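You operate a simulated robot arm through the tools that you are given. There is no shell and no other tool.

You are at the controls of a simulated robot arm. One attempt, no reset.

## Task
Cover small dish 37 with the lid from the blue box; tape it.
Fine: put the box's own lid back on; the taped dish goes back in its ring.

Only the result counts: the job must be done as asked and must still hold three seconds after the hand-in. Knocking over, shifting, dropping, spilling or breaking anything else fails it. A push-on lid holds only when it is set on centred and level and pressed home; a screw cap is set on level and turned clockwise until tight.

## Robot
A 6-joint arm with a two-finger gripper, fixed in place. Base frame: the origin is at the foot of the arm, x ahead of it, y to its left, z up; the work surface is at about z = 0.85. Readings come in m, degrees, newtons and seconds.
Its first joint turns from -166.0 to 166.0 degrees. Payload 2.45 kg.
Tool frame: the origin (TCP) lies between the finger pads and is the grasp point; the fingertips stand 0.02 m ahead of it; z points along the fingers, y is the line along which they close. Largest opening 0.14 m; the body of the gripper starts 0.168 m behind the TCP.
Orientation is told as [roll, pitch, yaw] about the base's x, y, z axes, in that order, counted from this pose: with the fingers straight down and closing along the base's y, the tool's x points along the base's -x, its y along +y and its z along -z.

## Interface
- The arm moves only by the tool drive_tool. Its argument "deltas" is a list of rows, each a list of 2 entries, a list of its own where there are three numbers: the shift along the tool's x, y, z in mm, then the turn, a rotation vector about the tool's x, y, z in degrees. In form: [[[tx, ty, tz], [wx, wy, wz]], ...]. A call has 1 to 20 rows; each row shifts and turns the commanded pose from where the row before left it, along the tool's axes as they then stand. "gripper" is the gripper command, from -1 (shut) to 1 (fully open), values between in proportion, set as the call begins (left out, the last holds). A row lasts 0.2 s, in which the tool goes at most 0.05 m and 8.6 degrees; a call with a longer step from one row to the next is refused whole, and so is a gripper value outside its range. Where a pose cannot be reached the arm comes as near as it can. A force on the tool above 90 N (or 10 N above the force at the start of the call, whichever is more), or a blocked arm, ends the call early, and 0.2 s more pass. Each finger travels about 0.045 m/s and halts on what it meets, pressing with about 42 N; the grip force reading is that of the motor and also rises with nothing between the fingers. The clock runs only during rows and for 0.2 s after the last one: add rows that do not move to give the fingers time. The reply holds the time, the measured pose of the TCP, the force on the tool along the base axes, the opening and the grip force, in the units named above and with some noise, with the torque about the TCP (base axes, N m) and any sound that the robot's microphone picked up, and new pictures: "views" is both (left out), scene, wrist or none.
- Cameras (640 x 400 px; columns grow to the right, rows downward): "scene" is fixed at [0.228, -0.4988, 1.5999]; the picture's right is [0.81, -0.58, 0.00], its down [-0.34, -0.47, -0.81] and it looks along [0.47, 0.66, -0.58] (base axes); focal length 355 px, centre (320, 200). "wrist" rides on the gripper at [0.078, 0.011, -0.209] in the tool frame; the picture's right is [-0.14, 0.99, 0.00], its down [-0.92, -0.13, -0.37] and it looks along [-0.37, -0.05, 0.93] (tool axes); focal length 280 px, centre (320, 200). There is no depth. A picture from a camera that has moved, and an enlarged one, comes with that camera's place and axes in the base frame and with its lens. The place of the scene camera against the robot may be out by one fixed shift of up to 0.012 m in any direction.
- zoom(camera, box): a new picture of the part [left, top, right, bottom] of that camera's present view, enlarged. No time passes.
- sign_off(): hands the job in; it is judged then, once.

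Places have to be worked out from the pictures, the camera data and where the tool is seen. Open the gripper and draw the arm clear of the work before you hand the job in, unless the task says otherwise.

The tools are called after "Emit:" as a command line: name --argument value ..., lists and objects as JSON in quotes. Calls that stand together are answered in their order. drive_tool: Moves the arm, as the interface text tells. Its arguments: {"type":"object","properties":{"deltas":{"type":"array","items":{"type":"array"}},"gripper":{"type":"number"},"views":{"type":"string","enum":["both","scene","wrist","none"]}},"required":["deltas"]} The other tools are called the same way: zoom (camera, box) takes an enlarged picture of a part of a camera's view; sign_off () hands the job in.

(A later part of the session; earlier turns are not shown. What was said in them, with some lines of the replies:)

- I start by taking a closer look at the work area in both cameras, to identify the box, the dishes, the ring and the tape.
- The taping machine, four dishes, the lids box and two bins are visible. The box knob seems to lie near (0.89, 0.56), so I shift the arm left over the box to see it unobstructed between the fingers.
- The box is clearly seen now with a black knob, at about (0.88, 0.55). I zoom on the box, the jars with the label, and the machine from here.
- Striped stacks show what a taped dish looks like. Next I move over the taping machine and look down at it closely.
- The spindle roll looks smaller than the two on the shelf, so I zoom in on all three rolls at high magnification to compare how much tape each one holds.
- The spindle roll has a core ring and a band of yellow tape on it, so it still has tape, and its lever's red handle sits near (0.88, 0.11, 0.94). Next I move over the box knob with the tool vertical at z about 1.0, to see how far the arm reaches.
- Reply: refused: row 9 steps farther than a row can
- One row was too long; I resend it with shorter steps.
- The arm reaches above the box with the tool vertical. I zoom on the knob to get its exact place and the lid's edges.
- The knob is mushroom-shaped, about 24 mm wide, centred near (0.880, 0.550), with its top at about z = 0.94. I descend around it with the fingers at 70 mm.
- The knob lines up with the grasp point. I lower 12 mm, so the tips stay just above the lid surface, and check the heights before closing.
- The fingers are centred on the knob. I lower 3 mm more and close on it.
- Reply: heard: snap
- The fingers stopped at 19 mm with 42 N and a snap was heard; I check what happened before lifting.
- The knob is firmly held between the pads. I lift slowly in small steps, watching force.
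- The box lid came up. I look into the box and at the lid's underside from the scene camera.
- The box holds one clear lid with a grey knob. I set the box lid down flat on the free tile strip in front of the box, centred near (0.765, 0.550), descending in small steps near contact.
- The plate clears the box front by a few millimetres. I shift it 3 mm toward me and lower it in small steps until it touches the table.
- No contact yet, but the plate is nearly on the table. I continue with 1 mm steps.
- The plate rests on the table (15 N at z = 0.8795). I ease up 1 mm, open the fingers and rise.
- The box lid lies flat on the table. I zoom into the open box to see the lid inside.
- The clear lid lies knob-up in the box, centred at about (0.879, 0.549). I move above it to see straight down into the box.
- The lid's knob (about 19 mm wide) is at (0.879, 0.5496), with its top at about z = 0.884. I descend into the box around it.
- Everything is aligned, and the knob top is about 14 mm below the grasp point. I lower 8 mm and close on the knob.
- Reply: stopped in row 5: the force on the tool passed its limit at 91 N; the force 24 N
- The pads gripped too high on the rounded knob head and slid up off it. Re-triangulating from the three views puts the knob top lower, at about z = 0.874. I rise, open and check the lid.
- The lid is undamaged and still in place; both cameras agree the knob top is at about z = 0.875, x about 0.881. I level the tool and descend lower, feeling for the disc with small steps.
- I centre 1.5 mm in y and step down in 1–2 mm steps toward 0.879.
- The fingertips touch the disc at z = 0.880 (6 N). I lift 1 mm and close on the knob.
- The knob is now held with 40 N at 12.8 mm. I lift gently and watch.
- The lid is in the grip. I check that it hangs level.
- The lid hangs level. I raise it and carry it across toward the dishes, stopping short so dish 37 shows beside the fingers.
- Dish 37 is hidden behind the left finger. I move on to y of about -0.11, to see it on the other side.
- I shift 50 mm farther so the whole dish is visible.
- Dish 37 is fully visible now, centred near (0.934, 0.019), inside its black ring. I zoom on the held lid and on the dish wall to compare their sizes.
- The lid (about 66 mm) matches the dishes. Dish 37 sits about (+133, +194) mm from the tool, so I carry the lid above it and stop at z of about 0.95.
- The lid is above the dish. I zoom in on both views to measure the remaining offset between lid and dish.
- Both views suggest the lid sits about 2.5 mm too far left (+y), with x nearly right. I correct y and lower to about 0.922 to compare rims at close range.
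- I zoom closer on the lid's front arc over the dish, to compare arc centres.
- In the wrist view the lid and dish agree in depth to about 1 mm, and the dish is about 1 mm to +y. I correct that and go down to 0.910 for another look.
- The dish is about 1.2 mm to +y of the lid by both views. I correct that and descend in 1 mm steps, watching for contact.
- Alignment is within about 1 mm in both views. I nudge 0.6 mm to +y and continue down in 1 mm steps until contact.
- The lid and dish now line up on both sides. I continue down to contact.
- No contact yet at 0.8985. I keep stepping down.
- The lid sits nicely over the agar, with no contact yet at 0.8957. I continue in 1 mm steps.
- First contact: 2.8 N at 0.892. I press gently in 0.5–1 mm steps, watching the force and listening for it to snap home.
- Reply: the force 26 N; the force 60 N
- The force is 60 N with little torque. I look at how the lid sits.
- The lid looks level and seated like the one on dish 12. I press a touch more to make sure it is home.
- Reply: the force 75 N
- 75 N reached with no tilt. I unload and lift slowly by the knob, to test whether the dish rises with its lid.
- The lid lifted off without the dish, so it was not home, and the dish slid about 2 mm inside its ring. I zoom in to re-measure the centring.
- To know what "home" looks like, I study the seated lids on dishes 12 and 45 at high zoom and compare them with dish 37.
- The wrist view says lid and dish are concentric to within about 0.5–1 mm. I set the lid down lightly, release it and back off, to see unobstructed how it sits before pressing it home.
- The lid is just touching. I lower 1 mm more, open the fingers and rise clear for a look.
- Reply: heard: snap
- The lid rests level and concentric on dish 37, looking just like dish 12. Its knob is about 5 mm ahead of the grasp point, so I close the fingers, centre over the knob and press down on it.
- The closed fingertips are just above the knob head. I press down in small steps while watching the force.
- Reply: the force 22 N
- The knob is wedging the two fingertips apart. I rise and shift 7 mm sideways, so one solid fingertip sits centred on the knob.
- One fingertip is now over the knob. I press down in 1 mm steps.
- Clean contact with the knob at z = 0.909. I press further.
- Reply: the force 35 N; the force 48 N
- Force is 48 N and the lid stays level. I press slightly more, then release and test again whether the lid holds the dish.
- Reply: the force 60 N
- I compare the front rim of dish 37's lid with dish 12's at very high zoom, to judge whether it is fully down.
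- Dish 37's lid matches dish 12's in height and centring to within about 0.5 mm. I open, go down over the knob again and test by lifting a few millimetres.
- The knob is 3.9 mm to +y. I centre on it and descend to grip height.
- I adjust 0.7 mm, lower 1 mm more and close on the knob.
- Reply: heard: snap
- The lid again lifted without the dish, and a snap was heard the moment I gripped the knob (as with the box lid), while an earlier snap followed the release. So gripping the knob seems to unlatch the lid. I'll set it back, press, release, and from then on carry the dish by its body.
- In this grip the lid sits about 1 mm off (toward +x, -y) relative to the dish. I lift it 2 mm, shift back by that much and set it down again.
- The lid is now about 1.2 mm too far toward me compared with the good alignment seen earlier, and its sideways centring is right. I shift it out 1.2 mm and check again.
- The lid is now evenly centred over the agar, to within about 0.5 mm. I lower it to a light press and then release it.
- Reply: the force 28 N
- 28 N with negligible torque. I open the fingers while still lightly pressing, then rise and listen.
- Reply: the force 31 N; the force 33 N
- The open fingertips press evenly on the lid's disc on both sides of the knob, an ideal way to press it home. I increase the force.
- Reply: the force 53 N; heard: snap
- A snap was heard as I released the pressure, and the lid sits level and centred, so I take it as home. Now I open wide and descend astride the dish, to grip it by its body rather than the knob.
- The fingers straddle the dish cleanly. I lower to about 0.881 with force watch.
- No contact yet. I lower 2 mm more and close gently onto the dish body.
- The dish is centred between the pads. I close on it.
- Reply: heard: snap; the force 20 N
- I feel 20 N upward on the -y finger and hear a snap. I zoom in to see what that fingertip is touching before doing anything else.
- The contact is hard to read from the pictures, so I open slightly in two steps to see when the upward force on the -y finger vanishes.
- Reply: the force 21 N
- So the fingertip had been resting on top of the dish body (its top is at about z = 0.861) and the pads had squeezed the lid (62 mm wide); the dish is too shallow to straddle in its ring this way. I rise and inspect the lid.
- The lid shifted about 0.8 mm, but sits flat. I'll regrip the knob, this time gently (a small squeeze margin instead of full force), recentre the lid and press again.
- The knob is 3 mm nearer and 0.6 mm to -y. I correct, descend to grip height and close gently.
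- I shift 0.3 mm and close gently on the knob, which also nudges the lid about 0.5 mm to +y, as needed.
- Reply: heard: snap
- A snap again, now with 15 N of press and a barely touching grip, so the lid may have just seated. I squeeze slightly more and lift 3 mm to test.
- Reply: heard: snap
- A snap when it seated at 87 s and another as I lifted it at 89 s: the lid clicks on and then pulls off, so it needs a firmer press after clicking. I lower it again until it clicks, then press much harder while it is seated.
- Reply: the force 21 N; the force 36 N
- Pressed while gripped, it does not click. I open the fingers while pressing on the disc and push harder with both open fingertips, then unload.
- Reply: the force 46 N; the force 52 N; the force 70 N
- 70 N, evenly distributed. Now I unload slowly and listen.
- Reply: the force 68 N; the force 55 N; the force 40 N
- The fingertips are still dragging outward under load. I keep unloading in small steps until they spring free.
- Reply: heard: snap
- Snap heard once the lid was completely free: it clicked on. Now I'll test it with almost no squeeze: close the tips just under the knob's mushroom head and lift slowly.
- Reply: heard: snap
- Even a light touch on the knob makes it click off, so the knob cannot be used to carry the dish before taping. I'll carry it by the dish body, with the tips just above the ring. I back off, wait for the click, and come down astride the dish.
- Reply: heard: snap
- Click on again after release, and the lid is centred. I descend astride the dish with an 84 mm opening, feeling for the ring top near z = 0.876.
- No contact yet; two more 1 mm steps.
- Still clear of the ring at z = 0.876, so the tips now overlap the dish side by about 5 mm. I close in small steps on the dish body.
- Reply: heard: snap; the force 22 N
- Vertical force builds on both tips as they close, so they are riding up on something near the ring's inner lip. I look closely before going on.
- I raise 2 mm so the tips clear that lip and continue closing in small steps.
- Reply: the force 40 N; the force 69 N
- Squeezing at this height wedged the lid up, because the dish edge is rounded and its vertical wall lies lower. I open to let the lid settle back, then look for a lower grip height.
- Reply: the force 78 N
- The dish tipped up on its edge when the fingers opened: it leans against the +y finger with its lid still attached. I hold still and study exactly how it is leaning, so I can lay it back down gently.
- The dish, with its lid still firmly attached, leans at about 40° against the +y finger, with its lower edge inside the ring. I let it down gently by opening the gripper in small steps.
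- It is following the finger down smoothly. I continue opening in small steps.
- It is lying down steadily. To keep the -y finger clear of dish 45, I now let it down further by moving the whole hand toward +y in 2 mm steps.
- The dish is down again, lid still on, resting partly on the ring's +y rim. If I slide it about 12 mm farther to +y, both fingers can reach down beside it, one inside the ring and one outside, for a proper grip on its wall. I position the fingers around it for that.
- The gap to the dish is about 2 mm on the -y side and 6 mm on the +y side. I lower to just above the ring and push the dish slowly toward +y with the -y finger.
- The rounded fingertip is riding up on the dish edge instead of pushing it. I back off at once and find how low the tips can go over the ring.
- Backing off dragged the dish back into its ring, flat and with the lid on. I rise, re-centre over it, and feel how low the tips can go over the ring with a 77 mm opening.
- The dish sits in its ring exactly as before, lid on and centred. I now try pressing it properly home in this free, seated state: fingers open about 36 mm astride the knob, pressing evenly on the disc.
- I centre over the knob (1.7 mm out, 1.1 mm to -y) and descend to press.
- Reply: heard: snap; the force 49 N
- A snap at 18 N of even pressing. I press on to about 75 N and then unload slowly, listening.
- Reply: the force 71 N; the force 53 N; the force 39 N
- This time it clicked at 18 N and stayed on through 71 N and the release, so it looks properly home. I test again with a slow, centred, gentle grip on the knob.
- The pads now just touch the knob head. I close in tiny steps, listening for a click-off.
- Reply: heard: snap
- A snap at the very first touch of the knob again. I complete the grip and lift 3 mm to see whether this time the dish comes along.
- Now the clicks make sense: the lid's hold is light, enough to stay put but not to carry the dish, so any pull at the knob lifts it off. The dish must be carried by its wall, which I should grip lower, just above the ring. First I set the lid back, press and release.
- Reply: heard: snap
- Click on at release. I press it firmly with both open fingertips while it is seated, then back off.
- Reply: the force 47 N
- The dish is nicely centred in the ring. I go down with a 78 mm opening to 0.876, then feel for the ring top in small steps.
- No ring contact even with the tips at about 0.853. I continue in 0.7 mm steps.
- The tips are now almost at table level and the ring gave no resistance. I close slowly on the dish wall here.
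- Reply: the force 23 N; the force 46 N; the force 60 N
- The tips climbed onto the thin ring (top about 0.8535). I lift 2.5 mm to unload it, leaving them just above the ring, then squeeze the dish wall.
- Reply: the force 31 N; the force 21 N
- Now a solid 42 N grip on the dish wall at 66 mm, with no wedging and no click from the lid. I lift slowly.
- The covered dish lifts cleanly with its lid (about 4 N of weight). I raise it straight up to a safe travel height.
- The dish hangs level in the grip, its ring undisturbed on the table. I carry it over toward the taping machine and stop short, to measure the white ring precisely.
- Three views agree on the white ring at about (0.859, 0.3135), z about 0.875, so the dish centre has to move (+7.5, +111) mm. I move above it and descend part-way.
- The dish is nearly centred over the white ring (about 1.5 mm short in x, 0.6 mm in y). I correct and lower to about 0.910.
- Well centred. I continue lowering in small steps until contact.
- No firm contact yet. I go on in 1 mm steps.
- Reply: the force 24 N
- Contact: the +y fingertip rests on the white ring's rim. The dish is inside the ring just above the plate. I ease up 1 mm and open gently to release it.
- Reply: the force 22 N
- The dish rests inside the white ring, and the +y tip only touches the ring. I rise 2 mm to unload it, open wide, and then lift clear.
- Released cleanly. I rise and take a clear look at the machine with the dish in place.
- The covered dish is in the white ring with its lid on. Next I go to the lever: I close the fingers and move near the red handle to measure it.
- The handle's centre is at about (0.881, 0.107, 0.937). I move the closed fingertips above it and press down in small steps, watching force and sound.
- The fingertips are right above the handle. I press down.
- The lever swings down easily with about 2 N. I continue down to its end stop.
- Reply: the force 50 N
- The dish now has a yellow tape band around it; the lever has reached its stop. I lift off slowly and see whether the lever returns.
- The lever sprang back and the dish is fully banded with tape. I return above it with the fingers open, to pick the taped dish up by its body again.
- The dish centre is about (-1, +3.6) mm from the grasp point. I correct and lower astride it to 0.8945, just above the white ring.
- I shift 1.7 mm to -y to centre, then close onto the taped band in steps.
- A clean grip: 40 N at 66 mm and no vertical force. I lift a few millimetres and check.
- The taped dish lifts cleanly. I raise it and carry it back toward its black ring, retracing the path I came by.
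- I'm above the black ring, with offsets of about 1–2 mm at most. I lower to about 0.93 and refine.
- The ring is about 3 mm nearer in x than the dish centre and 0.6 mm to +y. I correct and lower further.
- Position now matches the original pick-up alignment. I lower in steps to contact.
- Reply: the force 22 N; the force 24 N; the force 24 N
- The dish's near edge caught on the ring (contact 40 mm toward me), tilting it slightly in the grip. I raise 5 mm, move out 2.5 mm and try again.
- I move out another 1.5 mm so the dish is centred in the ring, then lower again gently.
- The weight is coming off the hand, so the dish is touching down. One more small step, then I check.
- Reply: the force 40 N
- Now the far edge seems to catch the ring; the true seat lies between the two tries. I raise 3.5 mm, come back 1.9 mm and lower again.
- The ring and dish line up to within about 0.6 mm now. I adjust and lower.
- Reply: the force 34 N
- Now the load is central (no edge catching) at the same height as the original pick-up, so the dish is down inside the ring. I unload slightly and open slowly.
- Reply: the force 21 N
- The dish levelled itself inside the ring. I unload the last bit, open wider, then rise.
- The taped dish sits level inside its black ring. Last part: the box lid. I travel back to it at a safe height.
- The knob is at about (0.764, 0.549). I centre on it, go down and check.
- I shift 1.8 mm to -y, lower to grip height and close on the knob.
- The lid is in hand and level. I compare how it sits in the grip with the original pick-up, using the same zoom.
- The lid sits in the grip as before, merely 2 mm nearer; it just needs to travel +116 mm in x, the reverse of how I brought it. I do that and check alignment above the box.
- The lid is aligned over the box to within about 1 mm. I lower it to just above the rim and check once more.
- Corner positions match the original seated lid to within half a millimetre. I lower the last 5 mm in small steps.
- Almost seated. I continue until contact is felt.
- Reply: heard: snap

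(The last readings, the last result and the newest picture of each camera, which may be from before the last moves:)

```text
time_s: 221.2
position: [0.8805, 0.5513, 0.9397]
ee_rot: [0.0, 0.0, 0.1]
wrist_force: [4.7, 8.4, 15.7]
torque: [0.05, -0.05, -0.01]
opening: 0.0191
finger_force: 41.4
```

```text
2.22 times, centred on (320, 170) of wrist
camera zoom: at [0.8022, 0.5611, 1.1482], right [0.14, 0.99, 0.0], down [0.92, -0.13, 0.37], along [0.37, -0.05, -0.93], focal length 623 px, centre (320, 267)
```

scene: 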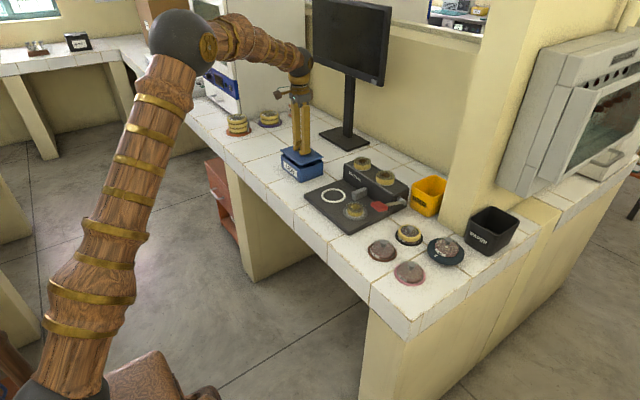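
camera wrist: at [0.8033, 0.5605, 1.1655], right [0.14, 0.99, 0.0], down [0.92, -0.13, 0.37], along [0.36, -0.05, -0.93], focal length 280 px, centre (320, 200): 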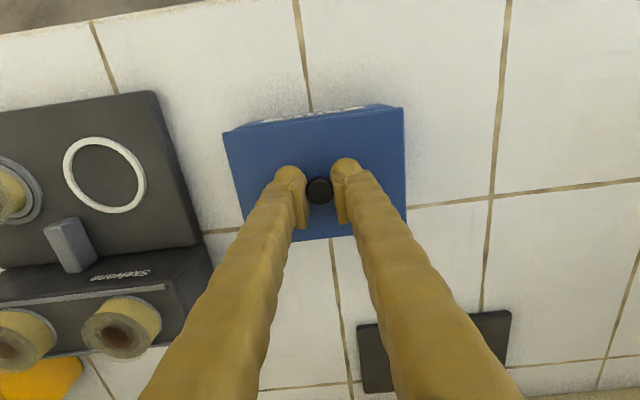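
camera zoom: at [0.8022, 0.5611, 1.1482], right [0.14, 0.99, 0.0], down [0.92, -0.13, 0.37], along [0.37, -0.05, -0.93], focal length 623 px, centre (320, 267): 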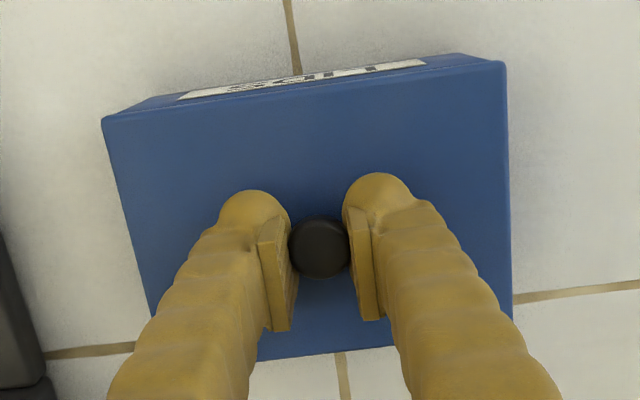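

Snap: the box lid clicked home. I release the knob and rise clear.

Emit:
drive_tool --deltas '[[[0, 0, -0.6], [0, 0, 0]], [[0, 0, 0], [0, 0, 0]], [[0, 0, 0], [0, 0, 0]], [[0, 0, 0], [0, 0, 0]]]' --gripper -0.2 --views "none"

Emit:
drive_tool --deltas '[[[0, 0, -10], [0, 0, 0]], [[0, 0, -25], [0, 0, 0]], [[0, 0, -40], [0, 0, 0]], [[0, 0, -30], [0, 0, 0]], [[0, 0, 0], [0, 0, 0]]]' --gripper 0.1

Emit:
zoom --camera "scene" --box '[270, 130, 340, 190]'

Emit:
zoom --camera "wrist" --box '[240, 90, 400, 210]'

```text
time_s: 222.2
position: [0.8805, 0.5506, 0.9389]
ee_rot: [0.0, 0.0, 0.1]
wrist_force: [0.8, -0.3, -0.4]
torque: [-0.03, 0.05, -0.02]
opening: 0.056
finger_force: 0.1
```

```text
time_s: 223.4
position: [0.8808, 0.5522, 1.0434]
ee_rot: [-0.1, 0.0, 0.1]
wrist_force: [0.0, 0.6, -0.4]
torque: [0.02, -0.02, 0.01]
opening: 0.077
finger_force: 0.0
camera wrist: at [0.8029, 0.5625, 1.2526], right [0.14, 0.99, 0.0], down [0.92, -0.13, 0.37], along [0.36, -0.05, -0.93], focal length 280 px, centre (320, 200)
```

scene: 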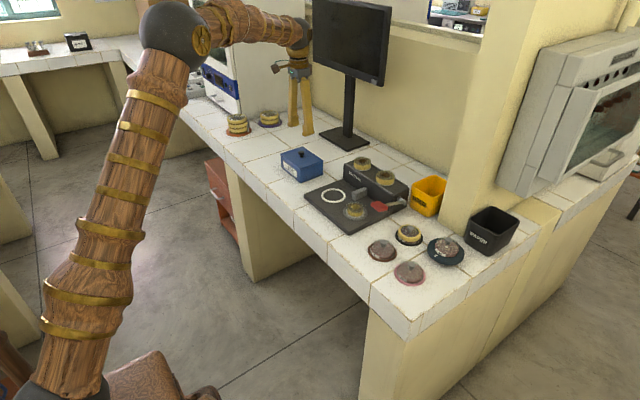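
wrist: 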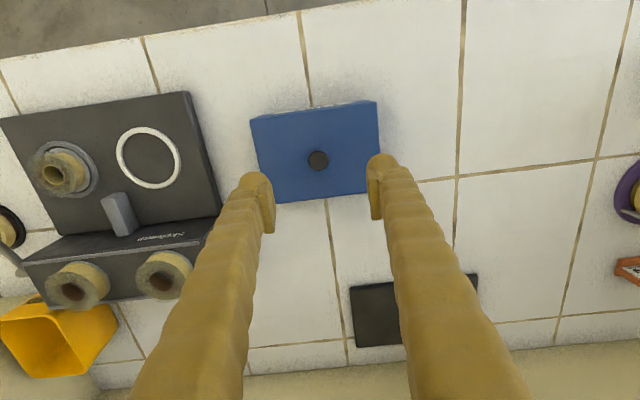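

```text
6.67 times, centred on (305, 160) of scene
camera zoom: at [0.228, -0.4988, 1.5999], right [0.81, -0.58, 0.0], down [-0.34, -0.47, -0.81], along [0.47, 0.66, -0.58], focal length 2364 px, centre (420, 467)
```

zoom: 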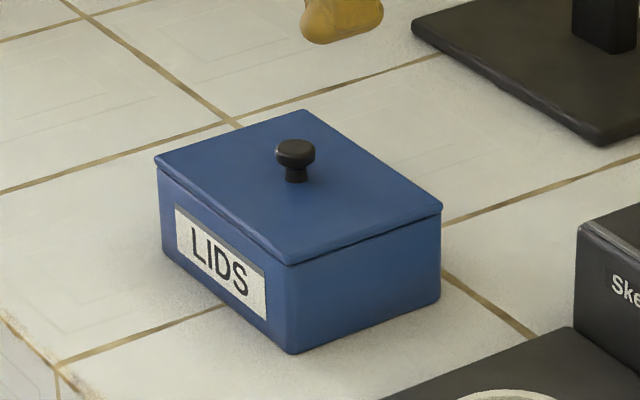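

```text
3.33 times, centred on (320, 150) of wrist
camera zoom: at [0.8029, 0.5625, 1.2526], right [0.14, 0.99, 0.0], down [0.92, -0.13, 0.37], along [0.36, -0.05, -0.93], focal length 935 px, centre (320, 367)
```

zoom: 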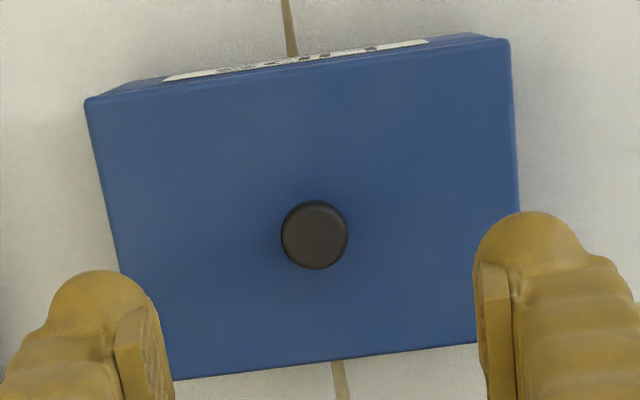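

The box looks exactly as at the start, lid on. I draw the arm back and take final close-ups of the taped dish, its neighbours and the machine.

Emit:
drive_tool --deltas '[[[40, 0, -20], [0, 0, 0]], [[40, -20, -20], [0, 0, 0]], [[40, -25, -15], [0, 0, 0]], [[30, -35, -15], [0, 0, 0]], [[10, -40, -15], [0, 0, 0]], [[0, 0, 0], [0, 0, 0]]]' --gripper 1

Emit:
zoom --camera "scene" --box '[394, 220, 426, 250]'

Emit:
zoom --camera "scene" --box '[350, 190, 510, 290]'

Emit:
zoom --camera "scene" --box '[260, 130, 420, 230]'

```text
time_s: 224.8
position: [0.723, 0.4321, 1.1315]
ee_rot: [-0.2, 0.0, 0.0]
wrist_force: [-0.2, 0.4, 0.0]
torque: [0.01, -0.01, 0.01]
opening: 0.1402
finger_force: 0.0
camera wrist: at [0.646, 0.4431, 1.3399], right [0.14, 0.99, 0.0], down [0.92, -0.13, 0.37], along [0.36, -0.05, -0.93], focal length 280 px, centre (320, 200)
```

scene: 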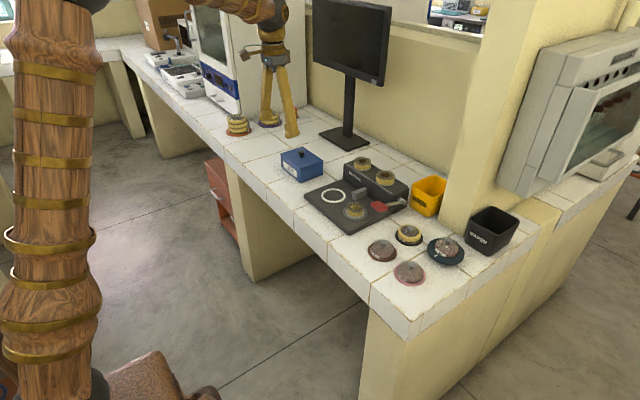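
wrist: 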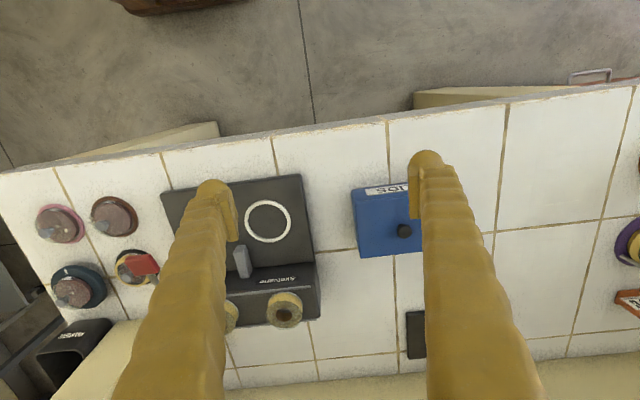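

```text
13.33 times, centred on (410, 235) of scene
camera zoom: at [0.228, -0.4988, 1.5999], right [0.81, -0.58, 0.0], down [-0.34, -0.47, -0.81], along [0.47, 0.66, -0.58], focal length 4728 px, centre (-880, -267)
```

zoom: 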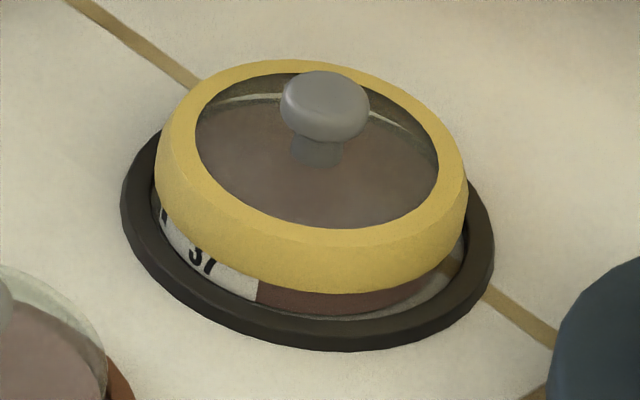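

```text
4.00 times, centred on (430, 240) of scene
camera zoom: at [0.228, -0.4988, 1.5999], right [0.81, -0.58, 0.0], down [-0.34, -0.47, -0.81], along [0.47, 0.66, -0.58], focal length 1418 px, centre (-120, 40)
```

zoom: 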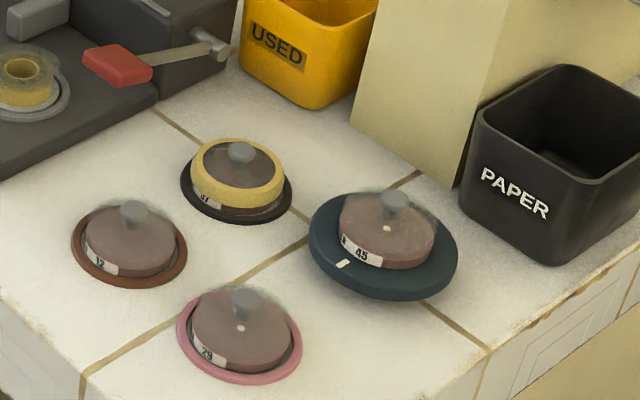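

```text
4.00 times, centred on (340, 180) of scene
camera zoom: at [0.228, -0.4988, 1.5999], right [0.81, -0.58, 0.0], down [-0.34, -0.47, -0.81], along [0.47, 0.66, -0.58], focal length 1418 px, centre (240, 280)
```

zoom: 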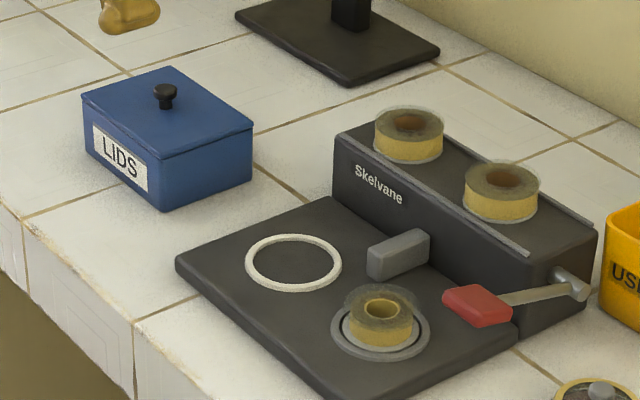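

Everything else is where it started. I double-check at high zoom that the dish is fully down inside its ring on both sides.

Emit:
zoom --camera "scene" --box '[395, 226, 413, 248]'

Emit:
zoom --camera "scene" --box '[408, 228, 426, 248]'

```text
16.00 times, centred on (404, 237) of scene
camera zoom: at [0.228, -0.4988, 1.5999], right [0.81, -0.58, 0.0], down [-0.34, -0.47, -0.81], along [0.47, 0.66, -0.58], focal length 5674 px, centre (-1024, -392)
```

zoom: 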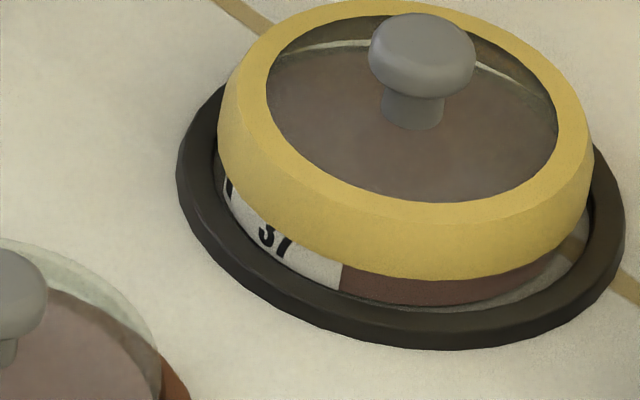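

```text
16.00 times, centred on (417, 238) of scene
camera zoom: at [0.228, -0.4988, 1.5999], right [0.81, -0.58, 0.0], down [-0.34, -0.47, -0.81], along [0.47, 0.66, -0.58], focal length 5674 px, centre (-1232, -408)
```

zoom: 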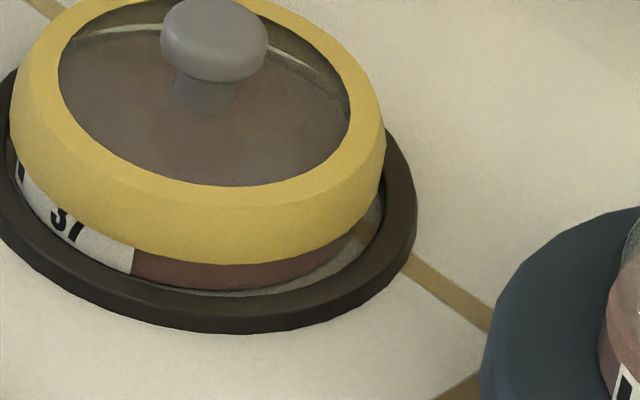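

The taped dish sits level inside its ring, the box has its lid back on, and the gripper is open and clear of everything. I hand the job in.

Emit:
sign_off

```text
The job is handed in.
```

I've handed the job in, and I believe everything asked for is done. The hand-in didn't return a verdict.

- **Dish 37:** it has the clear lid from the blue box on it, with a full band of tape around lid and dish. It sits level inside its black ring, with its number facing slightly differently than at the start.
- **Blue box:** its own lid is back on and clicked home, matching how it looked at the start.
- **Everything else:** in the final close-ups, the other dishes, the bins and the taping machine are where they began. The machine's lever sprang back by itself.

**Tipped dish:** before the taping, dish 37 tipped up to about 40° in its ring when I opened the fingers around it. I let it back down gently; the lid stayed on, nothing spilled that I could see, and the ring did not move.

**Lid hold before taping:** pulling on the lid's knob lifted it off the untaped dish each time I tried. I carried the dish by its wall both ways, before and after taping. I have not tested how firmly the tape holds the lid against a pull.
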